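You operate a simulated robot arm through the tools that you are given. There is no shell and no other tool. Be economical: measure what you need, move in short steps, check, and stop when the job is done.

You are at the controls of a simulated two-armed robot. One attempt, no reset.

## Task
Pick up the can marked lot stem with one hand, pass it to the other hand and put it on the steel deck beside the seamer. Set down upright: can marked lot stem.

Only the result counts: the job must be done as asked and must still hold three seconds after the hand-in. Knocking over, shifting, dropping, spilling or breaking anything else fails it.

## Robot
Two 7-joint arms with two-finger parallel grippers on one trunk, on a base that drives. Base frame: it is fixed to the floor where the robot stands at the start and does not move with it; the origin is under the middle of the robot, x ahead of it, y to its left, z up; the surface under the hand at the start is at about z = 0.84. Units: m, rad, N and s.
The left shoulder is at the start at [0.02, 0.17, 1.203], the right one opposite. With the tool pointing down near the work surface each hand reaches from about 0.14 to 0.66 m from the robot's upright axis, wherever it stands, measured 20 degrees to its own side. Places, roughly: steel deck beside the seamer [-2, 1.1, 1]. Payload 3.8 kg a hand.
Tool frame (each hand has its own): the origin (TCP) lies between the finger pads and is the grasp point; the fingertips stand 0.03 m ahead of it; z points along the fingers, y is the line along which they close. Largest opening 0.11 m; finger width 0.02, thickness 0.01; the body of the gripper, 0.048 by 0.112 m, starts 0.055 m behind the TCP.
Orientation is that of the tool frame in the base frame, as a unit quaternion [w, x, y, z]. With the fingers straight down and closing along the base's y, the tool's x points along the base's -x, its y along +y and its z along -z.

## Interface
- The arms move only by the tool arm_command. It takes "left_rows", "right_rows" or both (then of equal length, played together; a hand with none holds still); each is one flat list of numbers, 7 for each row, row after row: the shift along the tool's x, y, z in units of 250 mm (1.0 is 250 mm), then the turn, a rotation vector about the tool's x, y, z in units of 90 degrees (1.0 is 90 degrees), then the closure in counts, from 0 (fully open) to 255 (shut). In form: [dx, dy, dz, ax, ay, az, hand, dx, dy, dz, ax, ay, az, hand, ...]. A call has 1 to 20 rows; each row is the pose to reach, as a shift and turn from the pose commanded when the call began, along the tool's axes at that moment. A call with a number of a shift or a turn outside -1 to 1 is refused whole. Each row takes 0.2 s and may step no farther than 0.05 m and 0.15 rad from the row before; otherwise, or with a gripper value out of range, the whole call is refused. A pose out of reach is approached as far as the arm can. The call stops where the force on the tool passes 40 N (or 10 N more than at its start, if that is more) or the arm is blocked; 0.2 s more then pass. The fingers move at their own pace (about 0.072 m/s each) and stop on an object; they squeeze with about 37 N. The grip force told is the motor's: it shows also when the fingers shut on nothing. Time passes only in rows, and 0.2 s behind the last, so rows that repeat a pose let the fingers close. It gives the time, the measured TCP pose, the force on the tool (base axes), the opening and the grip force at its end, in the units of the frame above (readings bear some noise), with the torque about the TCP (base axes, N m) and any sound that the robot's microphone picked up, and new pictures: "pictures" is both (left out), scene, wrist or none (wrist: the cameras of the hands that moved).
- Cameras (640 x 400 px; columns grow to the right, rows downward): "scene" is now at [0.1082, -0.0065, 1.3521]; the picture's right is [-0.05, -1.00, 0.00], its down [-0.60, 0.03, -0.80] and it looks along [0.80, -0.04, -0.60] (base axes); focal length 262 px, centre (320, 200). "left" rides on the left gripper at [0.072, -0.017, -0.103] in its tool frame; the picture's right is [0.23, 0.97, 0.00], its down [-0.76, 0.18, -0.62] and it looks along [-0.61, 0.14, 0.78] (tool axes); focal length 222 px, centre (320, 200). "right" rides on the right gripper at [0.072, 0.017, -0.103] in its tool frame; the picture's right is [-0.23, 0.97, 0.00], its down [-0.76, -0.18, -0.62] and it looks along [-0.61, -0.14, 0.78] (tool axes); focal length 222 px, centre (320, 200). There is no depth. A picture from a camera that has moved, and an enlarged one, comes with that camera's place and axes in the base frame and with its lens.
- lift_body(by): slides the trunk up (or, below 0, down) by that many m; the arms and the scene camera ride with it, the base frame stays. It gives what a move gives, with no picture.
- base_move(legs): drives the robot by 1 to 6 legs, each [ahead, turn to the left] in m and rad, along the robot's own axes; the way and the turn of a leg run together, so that a leg with both is an arc; at most 1.5 m and 3.142 rad a leg. The arms and the cameras ride along, it lands a little off, and it stops where it bumps. It gives what a move gives, and a new picture of the scene camera.
- aim_head(pan, tilt): turns the head with the scene camera to pan (to the left, within 1.396 rad either way) and tilt (down, from -0.506 to 1.204), counted from straight ahead of the robot. It gives what a move gives, and a new picture of the scene camera.
- zoom(camera, box): a new picture of the part [left, top, right, bottom] of that camera's present view, enlarged. It takes no simulated time.
- job_done(): hands the job in; it is judged then, once.

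Go step by step. Nothing tells you exact positions but the pictures and the camera data: compare them with the known pose of the tool, close in by small moves and look again before you grip or let go. The budget is 120 turns and 260 pictures, counting those below and the enlarged ones. Unless the task says otherwise, let go and move clear before handing in, and close with one line.

The tools are called after "Emit:" as a command line: name --argument value ..., lists and objects as JSON in quotes. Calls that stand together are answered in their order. arm_command: Moves the arms, as the interface text tells. Its arguments: {"type":"object","properties":{"left_rows":{"type":"array"},"right_rows":{"type":"array"},"pictures":{"type":"string","enum":["both","scene","wrist","none"]}},"required":[]} The other tools are called the same way: lift_body (by) slides the trunk up or down; base_move (legs) drives the base; aim_head (pan, tilt) turns the head that bears the scene camera; zoom (camera, box) takes an enlarged picture of a part of a camera's view; job_done () hands the job in.

At the start:

```text
clock: 0.0
left_tcp_pos: [0.4807, 0.1667, 1.1274]
left_ee_rot: [0.0, 0.0, 1.0, 0.0]
left_force: [0.5, 0.2, -0.2]
left_ft_torque: [-0.01, -0.04, 0.02]
left_opening: 0.1101
left_finger_force: 0.0
right_tcp_pos: [0.4531, -0.1757, 1.1504]
right_ee_rot: [0.0, 0.0, 1.0, 0.0]
right_force: [-1.0, 0.4, 0.3]
right_ft_torque: [0.01, 0.0, 0.0]
right_opening: 0.1101
right_finger_force: 0.0
trunk travel left (down, up): [-0.3, 0.27]
robot x, y, heading: [0.0011, 0.0029, 0.001]
head pan, tilt: [-0.052, 0.644]
```

scene: 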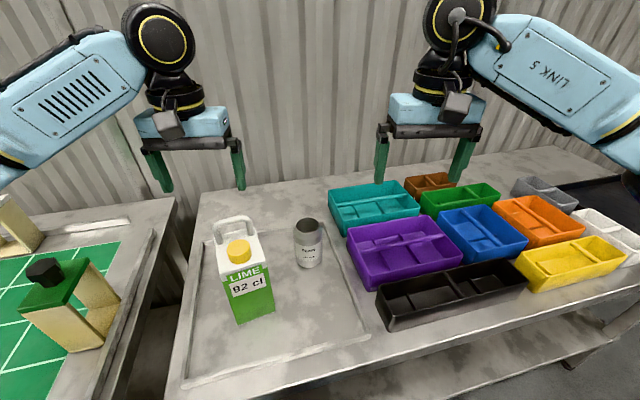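
right: 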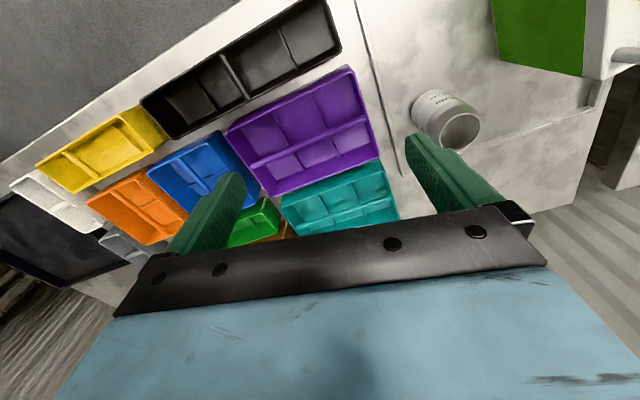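
left: 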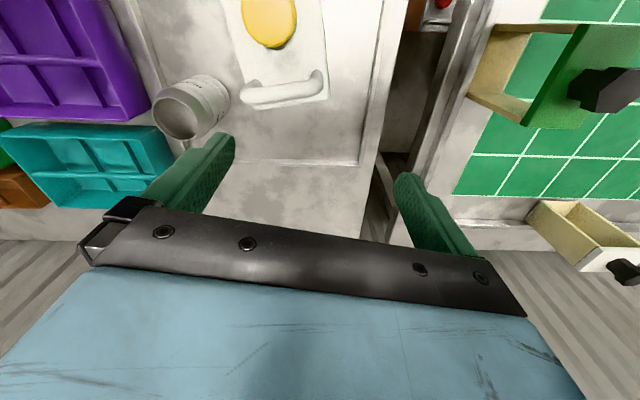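

I see a tray in front with a lime carton and a grey can with a label; I'll read the label first and look around towards the deck at back-left.

Emit:
zoom --camera "scene" --box '[270, 200, 350, 280]'

Emit:
aim_head --pan 1.39 --tilt 0.4

```text
5.00 times, centred on (310, 240) of scene
camera zoom: at [0.1082, -0.0065, 1.3521], right [-0.05, -1.0, 0.0], down [-0.6, 0.03, -0.8], along [0.8, -0.04, -0.6], focal length 1312 px, centre (370, 0)
```

zoom: 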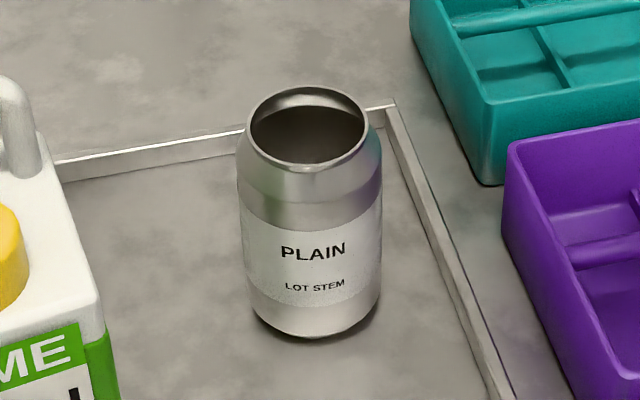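

```text
clock: 1.6
left_tcp_pos: [0.4809, 0.1671, 1.1275]
left_ee_rot: [0.0, 0.001, 1.0, 0.0]
left_force: [-0.6, 0.1, 0.3]
left_ft_torque: [0.03, 0.01, 0.01]
left_opening: 0.1098
left_finger_force: 0.0
right_tcp_pos: [0.4529, -0.1763, 1.1501]
right_ee_rot: [0.0, 0.0, 1.0, 0.0]
right_force: [-0.3, -0.2, 0.5]
right_ft_torque: [-0.01, 0.01, 0.01]
right_opening: 0.1097
right_finger_force: 0.0
trunk travel left (down, up): [-0.3, 0.27]
robot x, y, heading: [-0.0022, -0.0, 0.002]
head pan, tilt: [1.389, 0.4]
camera scene: at [0.0382, 0.0892, 1.3742], right [0.98, -0.18, 0.0], down [-0.07, -0.38, -0.92], along [0.17, 0.91, -0.39], focal length 262 px, centre (320, 200)
```

scene: 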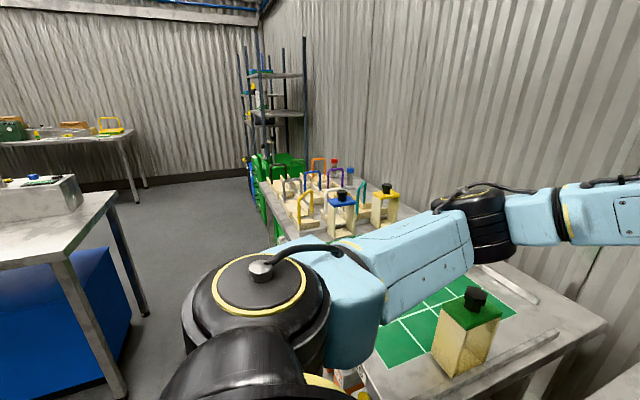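

The can LOT STEM stands at about (0.53, 0.0), top z≈0.965, diameter ≈0.066. I'll look back at the tray, swing the left hand aside and bring the right hand above the can.

Emit:
aim_head --pan -0.052 --tilt 0.75

Emit:
arm_command --left_rows '[0, 0.1, -0.08, 0, 0, 0, 0, 0, 0.2, -0.16, 0, 0, 0, 0, 0, 0.3, -0.24, 0, 0, 0, 0, 0, 0.4, -0.32, 0, 0, 0, 0, 0, 0.4, -0.32, 0, 0, 0, 0, 0, 0.4, -0.32, 0, 0, 0, 0]' --right_rows '[-0.06, 0.14, 0.02, 0, 0, 0, 0, -0.12, 0.28, 0.06, 0, 0, 0, 0, -0.18, 0.42, 0.1, 0, 0, 0, 0, -0.24, 0.56, 0.14, 0, 0, 0, 0, -0.316, 0.704, 0.16, 0, 0, 0, 0, -0.316, 0.704, 0.2, 0, 0, 0, 0]'

```text
clock: 3.1
left_tcp_pos: [0.4817, 0.1661, 1.1281]
left_ee_rot: [0.0, 0.001, 1.0, -0.001]
left_force: [-0.2, 0.6, 0.0]
left_ft_torque: [0.01, 0.01, 0.01]
left_opening: 0.1101
left_finger_force: 0.0
right_tcp_pos: [0.4537, -0.1753, 1.1498]
right_ee_rot: [0.0, 0.0, 1.0, 0.0]
right_force: [-0.3, 0.4, 0.2]
right_ft_torque: [0.02, -0.01, -0.01]
right_opening: 0.1099
right_finger_force: 0.1
trunk travel left (down, up): [-0.3, 0.27]
robot x, y, heading: [-0.0023, -0.0006, -0.001]
head pan, tilt: [-0.052, 0.75]
camera scene: at [0.1042, -0.0062, 1.3431], right [-0.05, -1.0, 0.0], down [-0.68, 0.04, -0.73], along [0.73, -0.04, -0.68], focal length 262 px, centre (320, 200)
```

scene: 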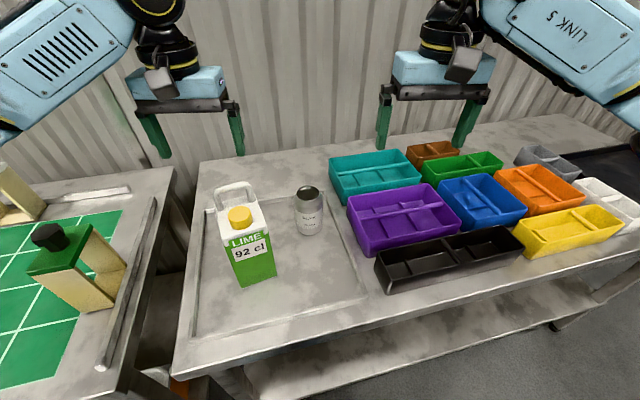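

```text
clock: 4.5
left_tcp_pos: [0.4807, 0.2658, 1.209]
left_ee_rot: [0.0, 0.0, 1.0, 0.0]
left_force: [0.0, -0.8, -0.5]
left_ft_torque: [0.02, 0.01, -0.01]
left_opening: 0.1099
left_finger_force: 0.1
right_tcp_pos: [0.5319, -0.0005, 1.0998]
right_ee_rot: [0.0, 0.0, 1.0, 0.0]
right_force: [0.5, 0.4, 0.2]
right_ft_torque: [0.02, 0.0, -0.02]
right_opening: 0.11
right_finger_force: 0.1
trunk travel left (down, up): [-0.3, 0.27]
robot x, y, heading: [-0.0005, -0.0025, 0.0]
head pan, tilt: [-0.052, 0.75]
camera scene: at [0.104, -0.0072, 1.3431], right [-0.05, -1.0, 0.0], down [-0.68, 0.04, -0.73], along [0.73, -0.04, -0.68], focal length 262 px, centre (320, 200)
camera right: at [0.4596, 0.0158, 1.204], right [0.23, 0.97, 0.0], down [0.76, -0.18, 0.62], along [0.61, -0.14, -0.78], focal length 222 px, centre (320, 200)
camera left: at [0.4081, 0.2486, 1.3121], right [-0.23, 0.97, 0.0], down [0.76, 0.18, 0.62], along [0.61, 0.14, -0.78], focal length 222 px, centre (320, 200)
```

scene: 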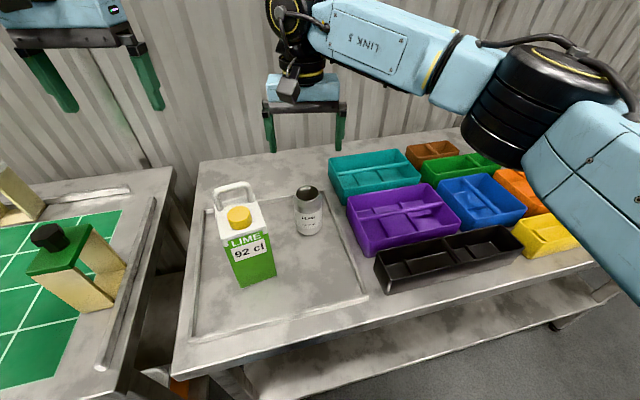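
right: 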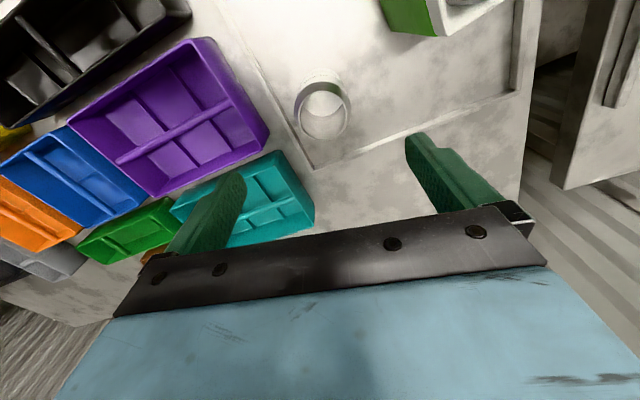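
left: 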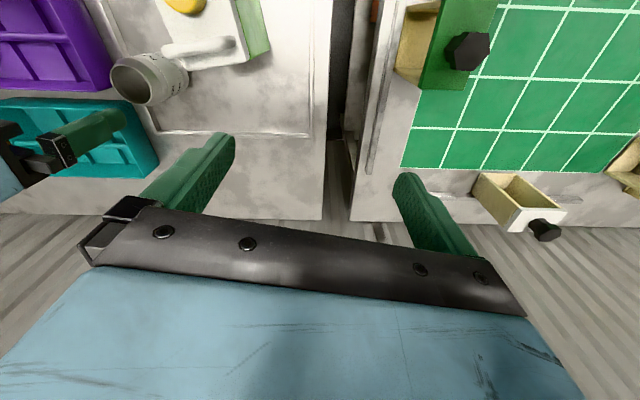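

The wrist view confirms the can at about (0.53, 0.003). I'll descend to TCP z≈0.935 around its upper body and check before closing.

Emit:
arm_command --right_rows '[0.008, 0.012, 0.13, 0, 0, 0, 0, 0.008, 0.012, 0.26, 0, 0, 0, 0, 0.008, 0.012, 0.4, 0, 0, 0, 0, 0.008, 0.012, 0.53, 0, 0, 0, 0, 0.008, 0.012, 0.66, 0, 0, 0, 0]'

```text
clock: 5.7
left_tcp_pos: [0.4806, 0.2659, 1.2077]
left_ee_rot: [0.0, 0.0, 1.0, 0.0]
left_force: [0.1, 0.5, -0.6]
left_ft_torque: [-0.03, -0.02, 0.01]
left_opening: 0.1102
left_finger_force: 0.1
right_tcp_pos: [0.5313, 0.0024, 0.9345]
right_ee_rot: [0.0, 0.0, 1.0, 0.0]
right_force: [0.1, 0.5, 0.1]
right_ft_torque: [0.0, -0.02, 0.0]
right_opening: 0.1101
right_finger_force: 0.0
trunk travel left (down, up): [-0.3, 0.27]
robot x, y, heading: [-0.0012, 0.0008, -0.002]
head pan, tilt: [-0.052, 0.75]
camera scene: at [0.1044, -0.0062, 1.3431], right [-0.05, -1.0, 0.0], down [-0.68, 0.04, -0.73], along [0.73, -0.04, -0.68], focal length 262 px, centre (320, 200)
camera right: at [0.4582, 0.0199, 1.0389], right [0.23, 0.97, 0.0], down [0.76, -0.18, 0.62], along [0.61, -0.14, -0.78], focal length 222 px, centre (320, 200)
```

scene: 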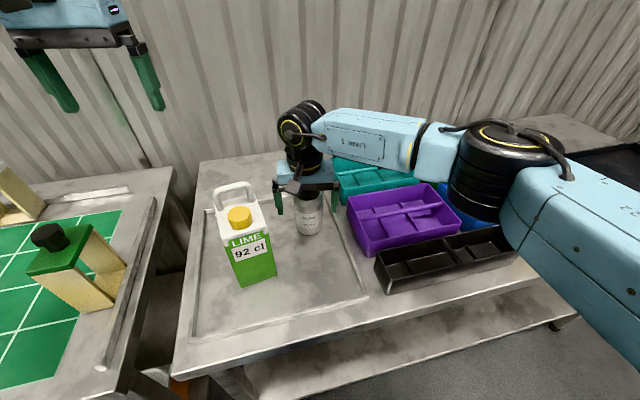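
right: 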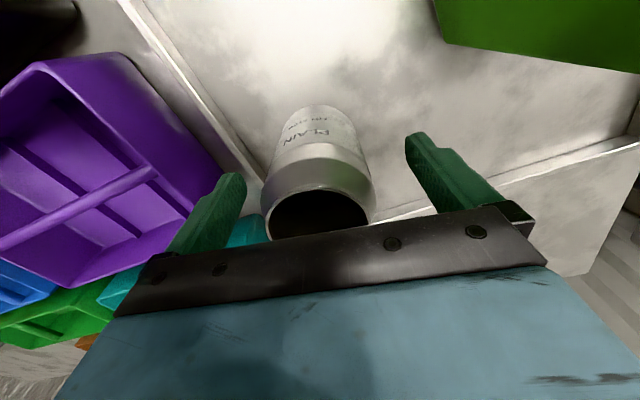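

The rim may be lower (~0.95) than thought; I'll zoom to check how deep the fingers sit.

Emit:
zoom --camera "scene" --box '[260, 150, 360, 250]'

```text
4.00 times, centred on (310, 200) of scene
camera zoom: at [0.1044, -0.0062, 1.3431], right [-0.05, -1.0, 0.0], down [-0.68, 0.04, -0.73], along [0.73, -0.04, -0.68], focal length 1049 px, centre (360, 200)
```

zoom: 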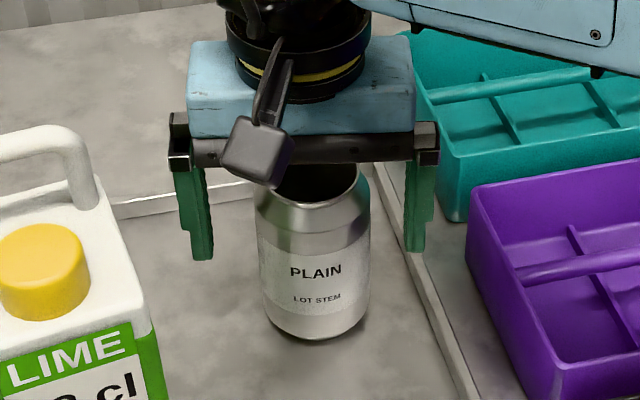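

Lateral centring is good. I'll go 10 mm lower so the pads are on the straight body, then close.

Emit:
arm_command --right_rows '[0, 0, 0.04, 0, 0, 0, 0, 0, 0, 0.04, 0, 0, 0, 100, 0, 0, 0.04, 0, 0, 0, 255, 0, 0, 0.04, 0, 0, 0, 255, 0, 0, 0.04, 0, 0, 0, 255, 0, 0, 0.04, 0, 0, 0, 255]' --pictures "wrist"

Emit:
zoom --camera "scene" --box '[260, 150, 360, 250]'

```text
clock: 7.1
left_tcp_pos: [0.481, 0.2663, 1.2087]
left_ee_rot: [-0.001, 0.0, 1.0, 0.0]
left_force: [0.1, -0.6, 0.3]
left_ft_torque: [-0.03, 0.01, 0.0]
left_opening: 0.1101
left_finger_force: 0.2
right_tcp_pos: [0.5299, 0.0029, 0.9253]
right_ee_rot: [0.001, 0.0, 1.0, 0.0]
right_force: [0.6, -0.3, 0.0]
right_ft_torque: [0.01, 0.0, 0.04]
right_opening: 0.0636
right_finger_force: 37.6
trunk travel left (down, up): [-0.3, 0.27]
robot x, y, heading: [-0.0022, 0.0019, -0.001]
head pan, tilt: [-0.052, 0.75]
camera right: at [0.458, 0.02, 1.0293], right [0.23, 0.97, 0.0], down [0.76, -0.18, 0.62], along [0.61, -0.14, -0.78], focal length 222 px, centre (320, 200)
```

right: 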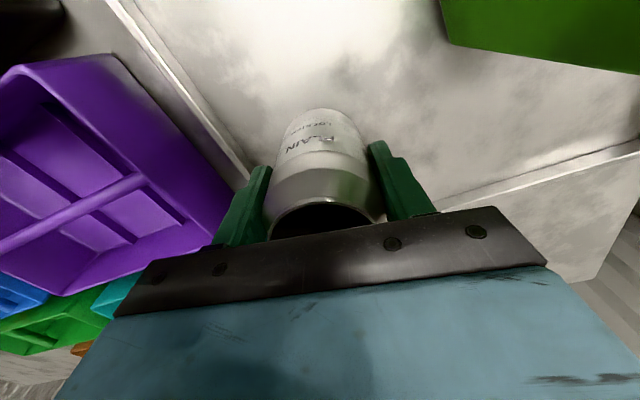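

```text
4.00 times, centred on (310, 200) of scene
camera zoom: at [0.1042, -0.0062, 1.3431], right [-0.05, -1.0, 0.0], down [-0.68, 0.04, -0.73], along [0.73, -0.04, -0.68], focal length 1049 px, centre (360, 200)
```

zoom: 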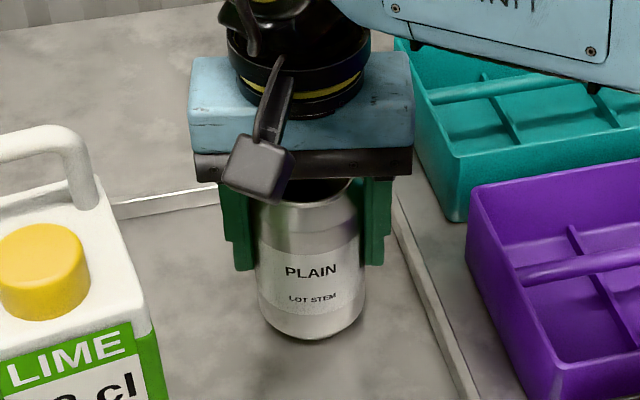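

Gripped (opening 0.064). Lifting straight up about 0.24 m.

Emit:
arm_command --right_rows '[0, 0, -0.08, 0, 0, 0, 255, 0, 0, -0.2, 0, 0, 0, 255, 0, 0, -0.36, 0, 0, 0, 255, 0, 0, -0.52, 0, 0, 0, 255, 0, 0, -0.68, 0, 0, 0, 255, 0, 0, -0.84, 0, 0, 0, 255, 0, 0, -0.96, 0, 0, 0, 255]' --pictures "scene"

```text
clock: 8.7
left_tcp_pos: [0.4802, 0.2669, 1.2098]
left_ee_rot: [0.0, 0.0, 1.0, 0.001]
left_force: [0.2, 0.7, -0.2]
left_ft_torque: [0.0, 0.02, 0.03]
left_opening: 0.11
left_finger_force: 0.1
right_tcp_pos: [0.5304, 0.0038, 1.1641]
right_ee_rot: [0.0, 0.0, 1.0, 0.001]
right_force: [-0.1, 0.9, -0.6]
right_ft_torque: [0.01, -0.01, 0.01]
right_opening: 0.0636
right_finger_force: 36.3
trunk travel left (down, up): [-0.3, 0.27]
robot x, y, heading: [0.0015, -0.0001, 0.001]
head pan, tilt: [-0.052, 0.75]
camera scene: at [0.1038, -0.0061, 1.3432], right [-0.05, -1.0, 0.0], down [-0.68, 0.04, -0.73], along [0.73, -0.04, -0.68], focal length 262 px, centre (320, 200)
```

scene: 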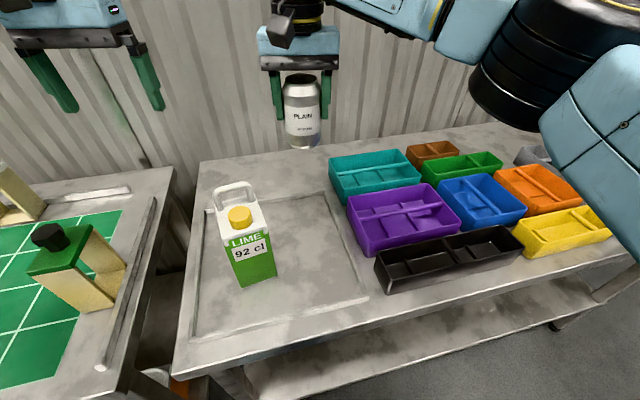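

Can is up and steady. I'll back away from the table and look toward the left rear.

Emit:
base_move --legs '[[-0.45, 0]]'

Emit:
aim_head --pan 1.39 --tilt 0.3

```text
clock: 11.4
left_tcp_pos: [0.0293, 0.2643, 1.2092]
left_ee_rot: [0.001, 0.001, 1.0, 0.0]
left_force: [-0.4, -0.2, -0.7]
left_ft_torque: [-0.02, -0.01, 0.01]
left_opening: 0.1099
left_finger_force: 0.1
right_tcp_pos: [0.0793, 0.0016, 1.1656]
right_ee_rot: [0.0, 0.002, 1.0, 0.0]
right_force: [-0.5, 0.3, 0.1]
right_ft_torque: [0.04, -0.02, 0.01]
right_opening: 0.0633
right_finger_force: 37.4
trunk travel left (down, up): [-0.3, 0.27]
robot x, y, heading: [-0.4526, 0.0049, -0.011]
head pan, tilt: [-0.052, 0.75]
camera scene: at [-0.3476, -0.0057, 1.3432], right [-0.06, -1.0, 0.0], down [-0.68, 0.04, -0.73], along [0.73, -0.04, -0.68], focal length 262 px, centre (320, 200)
```

scene: 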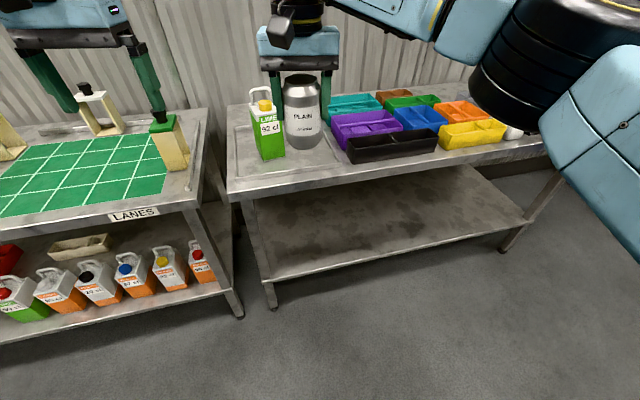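

```text
clock: 13.0
left_tcp_pos: [0.03, 0.2653, 1.2081]
left_ee_rot: [0.0, 0.002, 1.0, 0.0]
left_force: [-0.6, -0.6, 0.0]
left_ft_torque: [0.02, 0.02, 0.03]
left_opening: 0.1103
left_finger_force: 0.1
right_tcp_pos: [0.0789, 0.0024, 1.1652]
right_ee_rot: [0.0, 0.003, 1.0, 0.0]
right_force: [-0.5, 0.0, -0.4]
right_ft_torque: [-0.01, 0.05, -0.02]
right_opening: 0.0635
right_finger_force: 36.9
trunk travel left (down, up): [-0.3, 0.27]
robot x, y, heading: [-0.4517, 0.0002, -0.005]
head pan, tilt: [1.389, 0.3]
camera scene: at [-0.4125, 0.0907, 1.3835], right [0.98, -0.19, 0.0], down [-0.05, -0.29, -0.96], along [0.18, 0.94, -0.3], focal length 262 px, centre (320, 200)
```

scene: 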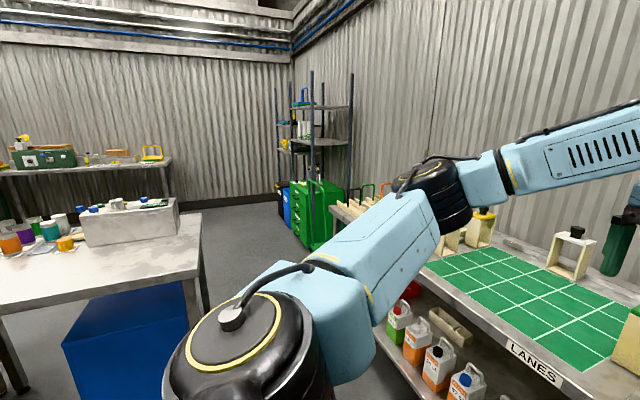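

A table stands at the left rear. I'll turn left on the spot to see where the steel deck and seamer are.

Emit:
base_move --legs '[[0, 1.9]]'

Emit:
aim_head --pan 0.6 --tilt 0.35

```text
clock: 17.9
left_tcp_pos: [-0.8547, 0.375, 1.2076]
left_ee_rot: [0.0, 0.809, -0.587, 0.0]
left_force: [0.6, 0.5, 0.2]
left_ft_torque: [0.02, 0.02, 0.01]
left_opening: 0.1098
left_finger_force: 0.0
right_tcp_pos: [-0.619, 0.5034, 1.1662]
right_ee_rot: [0.0, 0.809, -0.587, 0.0]
right_force: [-0.4, 0.0, -0.7]
right_ft_torque: [0.03, 0.03, 0.02]
right_opening: 0.0635
right_finger_force: 36.7
trunk travel left (down, up): [-0.3, 0.27]
robot x, y, heading: [-0.4505, 0.0, 1.884]
head pan, tilt: [1.389, 0.3]
camera scene: at [-0.55, 0.0064, 1.3835], right [-0.13, 0.99, 0.0], down [0.29, 0.04, -0.96], along [-0.95, -0.13, -0.3], focal length 262 px, centre (320, 200)
```

scene: 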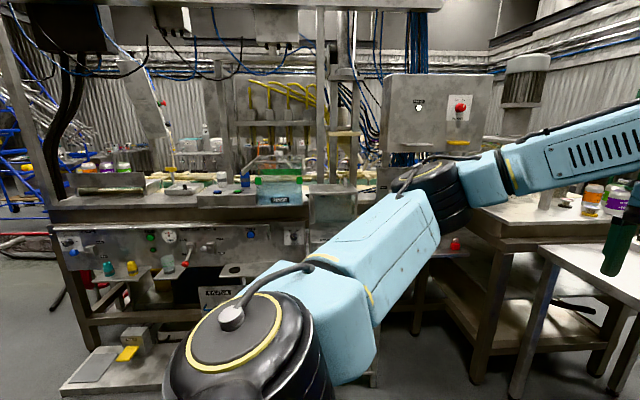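

```text
clock: 19.1
left_tcp_pos: [-0.8536, 0.3742, 1.2085]
left_ee_rot: [0.0, 0.81, -0.587, 0.001]
left_force: [-0.9, 0.2, -0.2]
left_ft_torque: [0.03, -0.02, -0.03]
left_opening: 0.11
left_finger_force: 0.0
right_tcp_pos: [-0.6191, 0.5041, 1.1651]
right_ee_rot: [0.0, 0.809, -0.587, 0.0]
right_force: [0.2, -0.1, -0.2]
right_ft_torque: [0.0, -0.01, -0.04]
right_opening: 0.0637
right_finger_force: 37.1
trunk travel left (down, up): [-0.3, 0.27]
robot x, y, heading: [-0.4482, -0.0009, 1.885]
head pan, tilt: [0.6, 0.351]
camera scene: at [-0.5313, 0.0756, 1.3788], right [0.61, 0.79, 0.0], down [0.27, -0.21, -0.94], along [-0.75, 0.57, -0.34], focal length 262 px, centre (320, 200)
```

scene: 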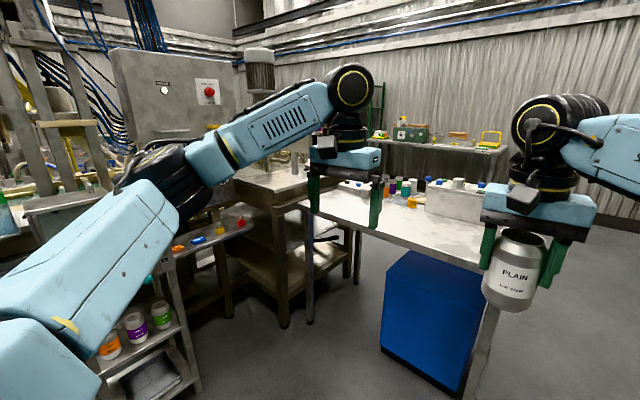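

The deck sits beyond the left hand, near (-2, 1.1), beyond a white table. I have free space here, so I'll do the handover now: first turn the left hand so it points to the robot's right, closing fore-aft, with its camera up.

Emit:
arm_command --left_rows '[-0.0136, 0, 0.0232, 0.0513, 0.0513, -0.0513, 0, -0.0272, 0, 0.0464, 0.1026, 0.1026, -0.1026, 0, -0.0408, 0, 0.0696, 0.154, 0.154, -0.154, 0, -0.0544, 0, 0.0928, 0.2053, 0.2053, -0.2053, 0, -0.068, 0, 0.116, 0.2566, 0.2566, -0.2566, 0, -0.0816, 0, 0.1392, 0.3079, 0.3079, -0.3079, 0, -0.0952, 0, 0.1624, 0.3592, 0.3592, -0.3592, 0, -0.1088, 0, 0.1856, 0.4106, 0.4106, -0.4106, 0, -0.1224, 0, 0.2088, 0.4619, 0.4619, -0.4619, 0, -0.136, 0, 0.232, 0.5132, 0.5132, -0.5132, 0, -0.1496, 0, 0.2552, 0.5645, 0.5645, -0.5645, 0, -0.1632, 0, 0.2784, 0.6158, 0.6158, -0.6158, 0, -0.1768, 0, 0.3016, 0.6672, 0.6672, -0.6672, 0, -0.1904, 0, 0.3248, 0.7185, 0.7185, -0.7185, 0, -0.204, 0, 0.348, 0.7698, 0.7698, -0.7698, 0, -0.204, 0, 0.348, 0.7698, 0.7698, -0.7698, 0]'

Emit:
aim_head --pan 0.15 --tilt 0.5

```text
clock: 22.5
left_tcp_pos: [-0.869, 0.4245, 1.1202]
left_ee_rot: [-0.111, 0.698, 0.112, 0.699]
left_force: [0.0, 0.4, 0.1]
left_ft_torque: [0.02, 0.01, 0.0]
left_opening: 0.1101
left_finger_force: 0.1
right_tcp_pos: [-0.6186, 0.5038, 1.1643]
right_ee_rot: [0.0, 0.81, -0.587, 0.0]
right_force: [-0.2, 0.3, -0.6]
right_ft_torque: [-0.02, 0.01, 0.02]
right_opening: 0.0634
right_finger_force: 36.7
trunk travel left (down, up): [-0.3, 0.27]
robot x, y, heading: [-0.4548, 0.0014, 1.887]
head pan, tilt: [0.6, 0.351]
camera scene: at [-0.5311, 0.0758, 1.3788], right [0.61, 0.79, 0.0], down [0.27, -0.21, -0.94], along [-0.74, 0.57, -0.34], focal length 262 px, centre (320, 200)
camera left: at [-0.9735, 0.4074, 1.1935], right [0.3, -0.93, 0.23], down [-0.54, -0.36, -0.76], along [0.79, 0.11, -0.61], focal length 222 px, centre (320, 200)
```

scene: 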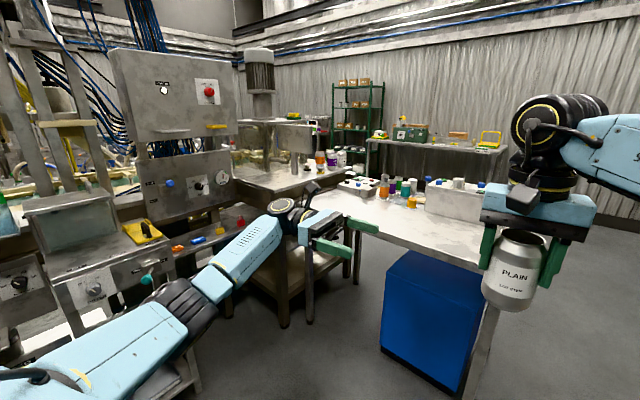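
left: 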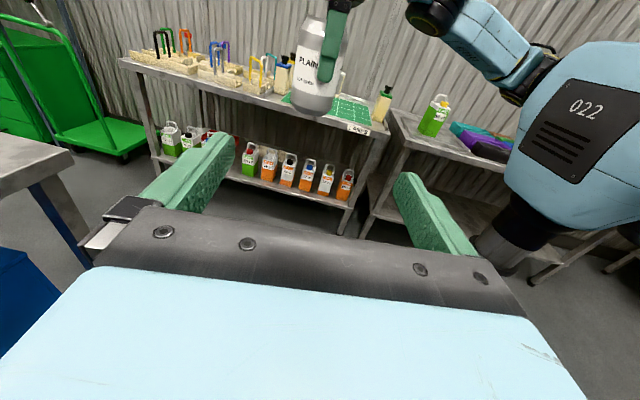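

```text
clock: 23.4
left_tcp_pos: [-0.8697, 0.4236, 1.1214]
left_ee_rot: [-0.111, 0.698, 0.11, 0.698]
left_force: [0.4, 0.0, 1.1]
left_ft_torque: [-0.04, -0.04, 0.03]
left_opening: 0.1101
left_finger_force: 0.1
right_tcp_pos: [-0.6184, 0.5042, 1.1658]
right_ee_rot: [0.0, 0.81, -0.587, 0.0]
right_force: [0.0, -0.9, -0.3]
right_ft_torque: [0.01, -0.01, 0.0]
right_opening: 0.0635
right_finger_force: 36.8
trunk travel left (down, up): [-0.3, 0.27]
robot x, y, heading: [-0.4531, 0.0024, 1.888]
head pan, tilt: [0.15, 0.499]
camera scene: at [-0.4983, 0.1002, 1.3651], right [0.89, 0.45, 0.0], down [0.22, -0.43, -0.88], along [-0.4, 0.78, -0.48], focal length 262 px, centre (320, 200)
```

scene: 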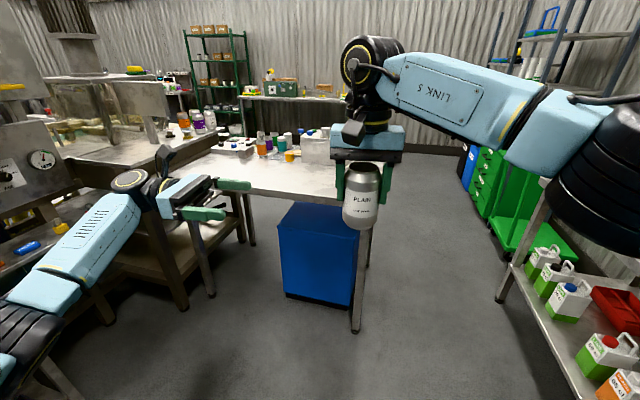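

The left hand is aligned with the can (about 0.26 m away along its fingers). I'll advance 0.18 m and check.

Emit:
arm_command --left_rows '[0.018, 0, 0.16, 0, 0, 0, 0, 0.036, 0, 0.32, 0, 0, 0, 0, 0.036, 0, 0.48, 0, 0, 0, 0, 0.036, 0, 0.64, 0, 0, 0, 0, 0.036, 0, 0.7, 0, 0, 0, 0]'

Emit:
zoom --camera "scene" --box '[270, 140, 430, 240]'

```text
clock: 24.6
left_tcp_pos: [-0.7028, 0.4774, 1.1312]
left_ee_rot: [-0.112, 0.698, 0.111, 0.698]
left_force: [0.4, -0.1, 0.3]
left_ft_torque: [0.02, -0.01, 0.0]
left_opening: 0.11
left_finger_force: 0.1
right_tcp_pos: [-0.6187, 0.5039, 1.1657]
right_ee_rot: [-0.001, 0.81, -0.587, 0.0]
right_force: [-0.2, 0.6, -0.3]
right_ft_torque: [0.01, 0.02, -0.04]
right_opening: 0.0634
right_finger_force: 37.3
trunk travel left (down, up): [-0.3, 0.27]
robot x, y, heading: [-0.4506, 0.0004, 1.883]
head pan, tilt: [0.15, 0.499]
camera scene: at [-0.4982, 0.1003, 1.3651], right [0.89, 0.45, 0.0], down [0.22, -0.43, -0.88], along [-0.39, 0.78, -0.48], focal length 262 px, centre (320, 200)
camera left: at [-0.8066, 0.4618, 1.2029], right [0.3, -0.93, 0.23], down [-0.54, -0.36, -0.76], along [0.79, 0.11, -0.61], focal length 222 px, centre (320, 200)
```

scene: 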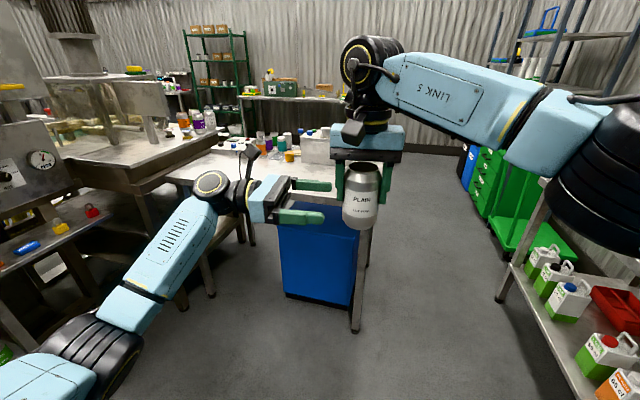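
left: 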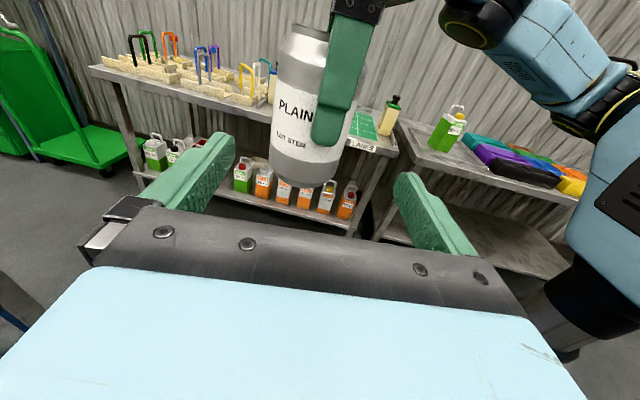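

```text
4.00 times, centred on (350, 190) of scene
camera zoom: at [-0.4982, 0.1003, 1.3651], right [0.89, 0.45, 0.0], down [0.22, -0.43, -0.88], along [-0.39, 0.78, -0.48], focal length 1049 px, centre (200, 240)
```

zoom: 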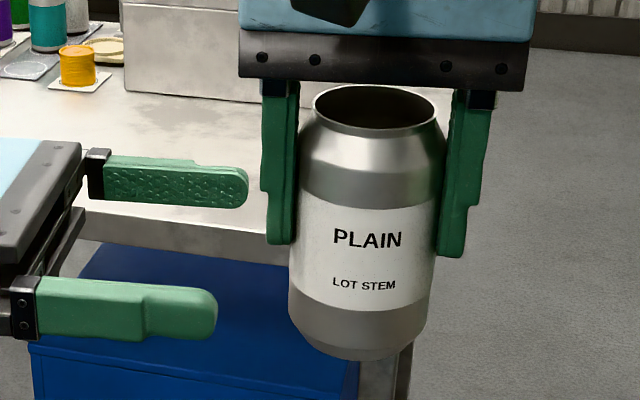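

Heights look right. I'll zoom the left wrist view to measure the fore-aft centring precisely.

Emit:
zoom --camera "left" --box '[200, 10, 440, 210]'

Emit:
zoom --camera "right" --box '[200, 90, 440, 250]'

```text
2.00 times, centred on (320, 110) of left
camera zoom: at [-0.8066, 0.4618, 1.2029], right [0.3, -0.93, 0.23], down [-0.54, -0.36, -0.76], along [0.79, 0.11, -0.61], focal length 444 px, centre (320, 380)
```

zoom: 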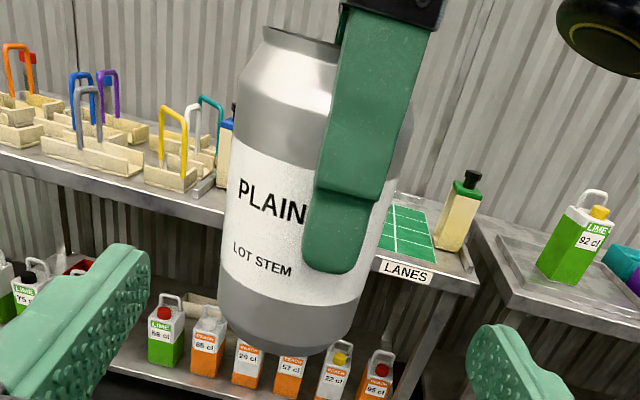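

```text
2.50 times, centred on (320, 170) of right
camera zoom: at [-0.6127, 0.4306, 1.269], right [-1.0, -0.09, 0.0], down [-0.07, 0.78, 0.62], along [-0.05, 0.62, -0.78], focal length 555 px, centre (320, 275)
```

zoom: 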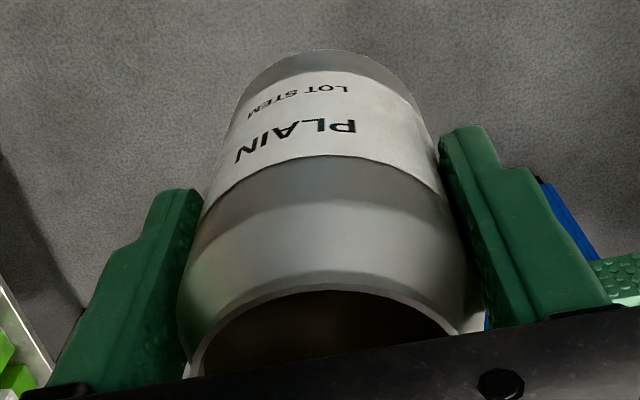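

The can sits about 9 mm forward of the right hand's centre line, so I'll shift the left hand forward by that, then advance around the can.

Emit:
arm_command --left_rows '[-0.024, -0.036, 0, 0, 0, 0, 0, -0.024, -0.036, 0.1, 0, 0, 0, 0, -0.024, -0.036, 0.2, 0, 0, 0, 0, -0.024, -0.036, 0.304, 0, 0, 0, 0]'

Emit:
zoom --camera "scene" --box '[270, 140, 430, 240]'

```text
clock: 25.6
left_tcp_pos: [-0.6326, 0.5098, 1.1235]
left_ee_rot: [-0.112, 0.698, 0.112, 0.698]
left_force: [-0.2, -0.7, 0.5]
left_ft_torque: [0.02, -0.03, 0.01]
left_opening: 0.1098
left_finger_force: 0.1
right_tcp_pos: [-0.6185, 0.5051, 1.1659]
right_ee_rot: [0.0, 0.81, -0.587, 0.001]
right_force: [0.6, 0.1, -0.2]
right_ft_torque: [-0.01, 0.0, 0.0]
right_opening: 0.0636
right_finger_force: 36.7
trunk travel left (down, up): [-0.3, 0.27]
robot x, y, heading: [-0.4536, -0.0006, 1.885]
head pan, tilt: [0.15, 0.499]
camera scene: at [-0.4976, 0.1005, 1.3651], right [0.89, 0.45, 0.0], down [0.21, -0.43, -0.88], along [-0.39, 0.78, -0.48], focal length 262 px, centre (320, 200)
camera left: at [-0.7363, 0.4941, 1.1968], right [0.3, -0.93, 0.23], down [-0.54, -0.36, -0.76], along [0.79, 0.11, -0.61], focal length 222 px, centre (320, 200)
```

scene: 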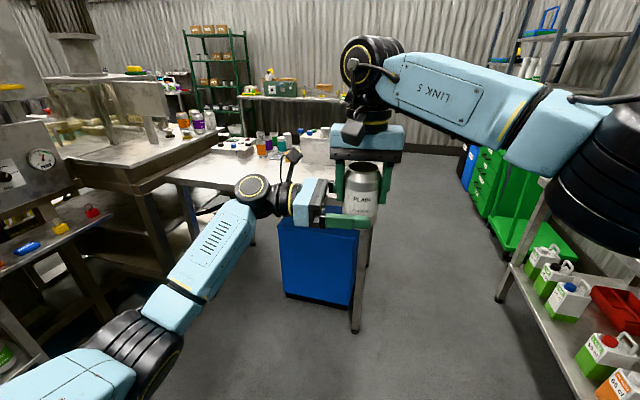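
left: 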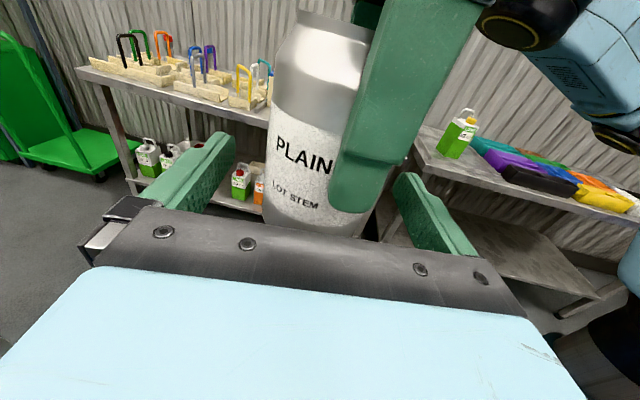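

```text
4.00 times, centred on (350, 190) of scene
camera zoom: at [-0.4976, 0.1005, 1.3651], right [0.89, 0.45, 0.0], down [0.21, -0.43, -0.88], along [-0.39, 0.78, -0.48], focal length 1049 px, centre (200, 240)
```

zoom: 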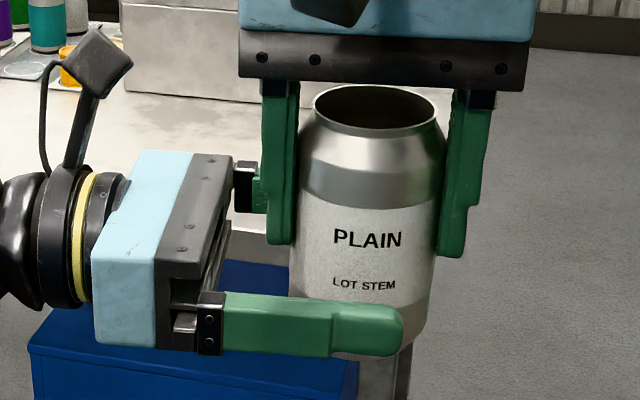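

The left fingers straddle the lower part of the can and look centred. Closing the left hand while the right still holds.

Emit:
arm_command --left_rows '[0, 0, 0, 0, 0, 0, 90, 0, 0, 0, 0, 0, 0, 90, 0, 0, 0, 0, 0, 0, 255, 0, 0, 0, 0, 0, 0, 255, 0, 0, 0, 0, 0, 0, 255, 0, 0, 0, 0, 0, 0, 255]' --pictures "wrist"

Emit:
zoom --camera "scene" --box '[270, 140, 430, 240]'

```text
clock: 27.0
left_tcp_pos: [-0.6341, 0.5098, 1.1247]
left_ee_rot: [-0.112, 0.698, 0.112, 0.698]
left_force: [1.4, -0.6, 1.5]
left_ft_torque: [-0.03, 0.0, -0.07]
left_opening: 0.0632
left_finger_force: 36.9
right_tcp_pos: [-0.6208, 0.5034, 1.1655]
right_ee_rot: [-0.001, 0.809, -0.587, -0.001]
right_force: [-1.2, 0.2, -0.2]
right_ft_torque: [0.06, 0.06, 0.06]
right_opening: 0.0632
right_finger_force: 37.1
trunk travel left (down, up): [-0.3, 0.27]
robot x, y, heading: [-0.4503, 0.0037, 1.885]
head pan, tilt: [0.15, 0.499]
camera left: at [-0.7372, 0.4938, 1.1967], right [0.3, -0.93, 0.23], down [-0.54, -0.36, -0.76], along [0.79, 0.11, -0.61], focal length 222 px, centre (320, 200)
```

left: 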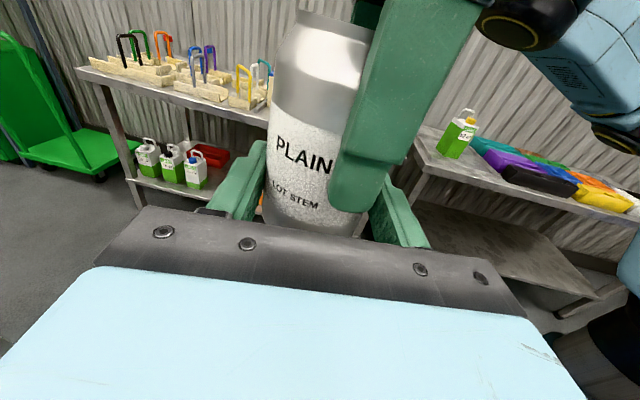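

```text
4.00 times, centred on (350, 190) of scene
camera zoom: at [-0.4982, 0.1003, 1.3651], right [0.89, 0.45, 0.0], down [0.22, -0.43, -0.88], along [-0.39, 0.78, -0.48], focal length 1049 px, centre (200, 240)
```

zoom: 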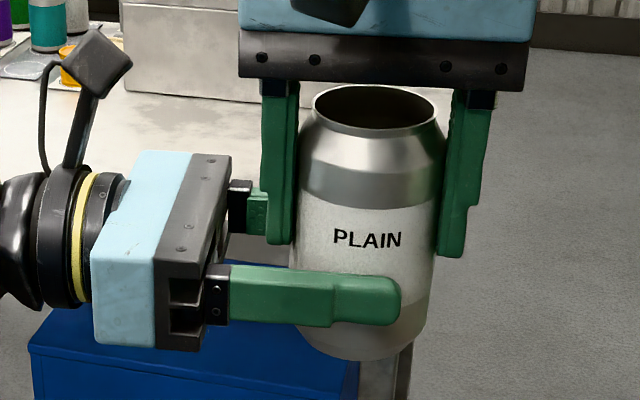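

Both hands hold it firmly. Opening the right slightly and lifting it clear straight up.

Emit:
arm_command --right_rows '[0, 0, 0, 0, 0, 0, 79, 0, 0, 0, 0, 0, 0, 79, 0, 0, 0, 0, 0, 0, 79, 0, 0, -0.1, 0, 0, 0, 79, 0, 0, -0.25, 0, 0, 0, 79, 0, 0, -0.4, 0, 0, 0, 79, 0, 0, -0.56, 0, 0, 0, 79]' --pictures "scene"

Emit:
zoom --camera "scene" --box '[270, 140, 430, 240]'

```text
clock: 28.6
left_tcp_pos: [-0.6342, 0.5111, 1.1239]
left_ee_rot: [-0.11, 0.699, 0.111, 0.698]
left_force: [-0.3, 1.0, -0.6]
left_ft_torque: [0.01, 0.0, -0.02]
left_opening: 0.0632
left_finger_force: 37.1
right_tcp_pos: [-0.6165, 0.5016, 1.2853]
right_ee_rot: [0.0, 0.81, -0.587, -0.001]
right_force: [-0.5, -0.6, 0.1]
right_ft_torque: [-0.03, -0.03, 0.0]
right_opening: 0.0759
right_finger_force: 0.0
right hand out of reach, approached as far as the arm can: row 7
trunk travel left (down, up): [-0.3, 0.27]
robot x, y, heading: [-0.451, 0.0007, 1.882]
head pan, tilt: [0.15, 0.499]
camera scene: at [-0.4977, 0.1008, 1.3651], right [0.89, 0.45, 0.0], down [0.21, -0.43, -0.88], along [-0.39, 0.78, -0.48], focal length 262 px, centre (320, 200)
```

scene: 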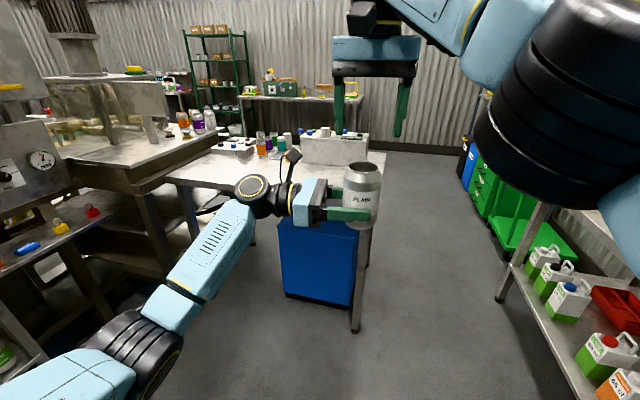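

```text
4.00 times, centred on (350, 190) of scene
camera zoom: at [-0.4977, 0.1008, 1.3651], right [0.89, 0.45, 0.0], down [0.21, -0.43, -0.88], along [-0.39, 0.78, -0.48], focal length 1049 px, centre (200, 240)
```

zoom: 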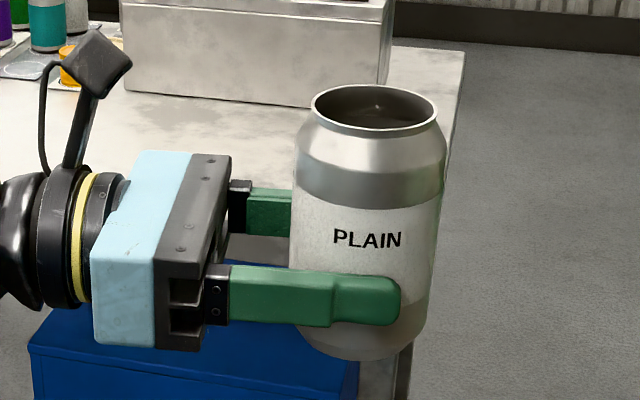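

Handover succeeded; the can hangs upright in the left hand. I'll retract the right hand to its side, then view the deck.

Emit:
arm_command --right_rows '[0, -0.18, 0, 0, 0, 0, 79, 0.06, -0.36, 0, 0, 0, 0, 79, 0.12, -0.54, 0, 0, 0, 0, 79, 0.24, -0.66, 0.06, 0, 0, 0, 79, 0.4, -0.7, 0.12, 0, 0, 0, 79, 0.56, -0.7, 0.18, 0, 0, 0, 79, 0.7, -0.7, 0.24, 0, 0, 0, 79]' --pictures "none"

Emit:
aim_head --pan 0.5 --tilt 0.35

Emit:
zoom --camera "scene" --box '[200, 80, 400, 240]'

```text
clock: 30.2
left_tcp_pos: [-0.634, 0.5099, 1.1244]
left_ee_rot: [-0.11, 0.698, 0.11, 0.698]
left_force: [0.1, -0.1, 0.8]
left_ft_torque: [0.01, -0.04, 0.02]
left_opening: 0.0632
left_finger_force: 36.8
right_tcp_pos: [-0.3952, 0.3882, 1.2259]
right_ee_rot: [0.0, 0.809, -0.587, -0.001]
right_force: [0.0, -0.3, 0.3]
right_ft_torque: [0.02, -0.03, -0.01]
right_opening: 0.0759
right_finger_force: 0.0
trunk travel left (down, up): [-0.3, 0.27]
robot x, y, heading: [-0.4484, 0.0014, 1.883]
head pan, tilt: [0.15, 0.499]
```

```text
clock: 31.0
left_tcp_pos: [-0.6326, 0.5102, 1.1243]
left_ee_rot: [-0.11, 0.698, 0.11, 0.699]
left_force: [0.0, 0.8, 1.2]
left_ft_torque: [0.01, 0.04, 0.01]
left_opening: 0.063
left_finger_force: 37.2
right_tcp_pos: [-0.3954, 0.39, 1.2257]
right_ee_rot: [-0.001, 0.809, -0.588, -0.001]
right_force: [0.3, 0.0, 0.8]
right_ft_torque: [0.03, -0.01, -0.05]
right_opening: 0.0759
right_finger_force: 0.2
trunk travel left (down, up): [-0.3, 0.27]
robot x, y, heading: [-0.4535, -0.0008, 1.884]
head pan, tilt: [0.499, 0.351]
camera scene: at [-0.525, 0.0829, 1.3787], right [0.69, 0.73, 0.0], down [0.25, -0.24, -0.94], along [-0.68, 0.64, -0.34], focal length 262 px, centre (320, 200)
```

scene: 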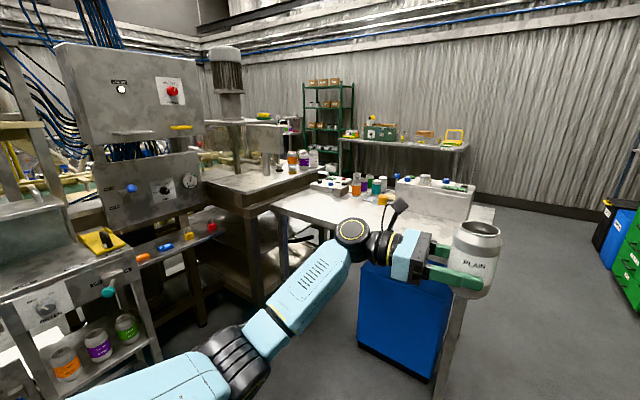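

```text
2.50 times, centred on (300, 160) of scene
camera zoom: at [-0.525, 0.0829, 1.3787], right [0.69, 0.73, 0.0], down [0.25, -0.24, -0.94], along [-0.68, 0.64, -0.34], focal length 656 px, centre (370, 300)
```

zoom: 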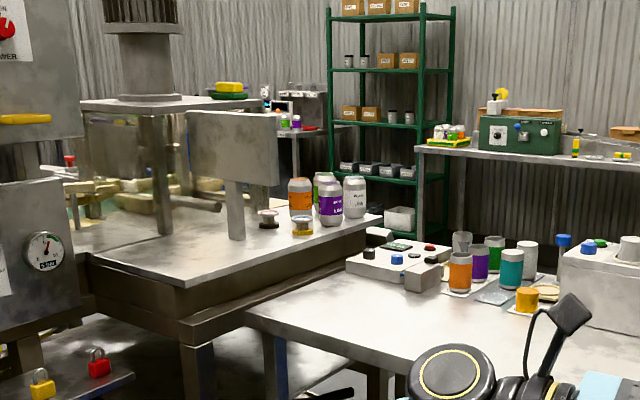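

Left hand holds the can; the steel deck is the darker metal table with the glass-sided seamer, its near right corner at about (-1.68, 0.65), z≈0.95–1.0, with free area near the front edge. Before driving I'll yaw the left hand to point forward, keeping the can upright.

Emit:
arm_command --left_rows '[0, 0.01, -0.06, 0.083, 0, 0, 255, 0, 0.02, -0.12, 0.167, 0, 0, 255, 0, 0.03, -0.18, 0.25, 0, 0, 255, 0, 0.04, -0.24, 0.333, 0, 0, 255, 0, 0.05, -0.3, 0.417, 0, 0, 255, 0, 0.06, -0.36, 0.5, 0, 0, 255, 0, 0.07, -0.42, 0.583, 0, 0, 255, 0, 0.08, -0.48, 0.667, 0, 0, 255, 0, 0.1, -0.54, 0.75, 0, 0, 255, 0, 0.12, -0.6, 0.833, 0, 0, 255, 0, 0.14, -0.66, 0.917, 0, 0, 255, 0, 0.16, -0.72, 1.0, 0, 0, 255, 0, 0.16, -0.72, 1.0, 0, 0, 255]' --pictures "scene"

```text
clock: 33.8
left_tcp_pos: [-0.7964, 0.4151, 1.124]
left_ee_rot: [0.577, -0.419, -0.57, -0.408]
left_force: [0.1, -0.9, -1.1]
left_ft_torque: [0.01, -0.04, 0.0]
left_opening: 0.0632
left_finger_force: 37.0
right_tcp_pos: [-0.395, 0.3896, 1.2257]
right_ee_rot: [-0.001, 0.81, -0.587, -0.001]
right_force: [0.5, -0.4, 0.3]
right_ft_torque: [0.03, 0.03, 0.03]
right_opening: 0.0759
right_finger_force: 0.1
trunk travel left (down, up): [-0.3, 0.27]
robot x, y, heading: [-0.4501, -0.0029, 1.882]
head pan, tilt: [0.499, 0.351]
camera scene: at [-0.5253, 0.0829, 1.3788], right [0.69, 0.73, 0.0], down [0.25, -0.24, -0.94], along [-0.68, 0.64, -0.34], focal length 262 px, centre (320, 200)
```

scene: 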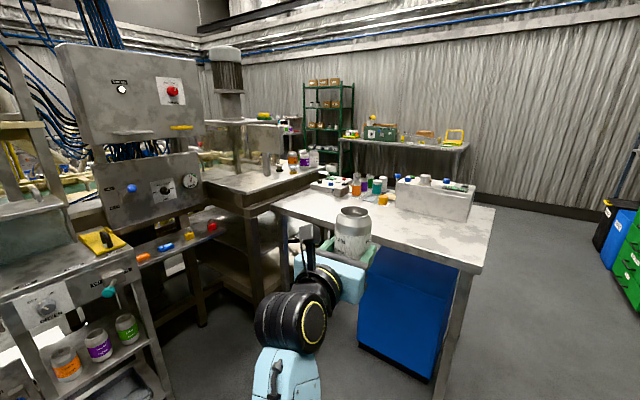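

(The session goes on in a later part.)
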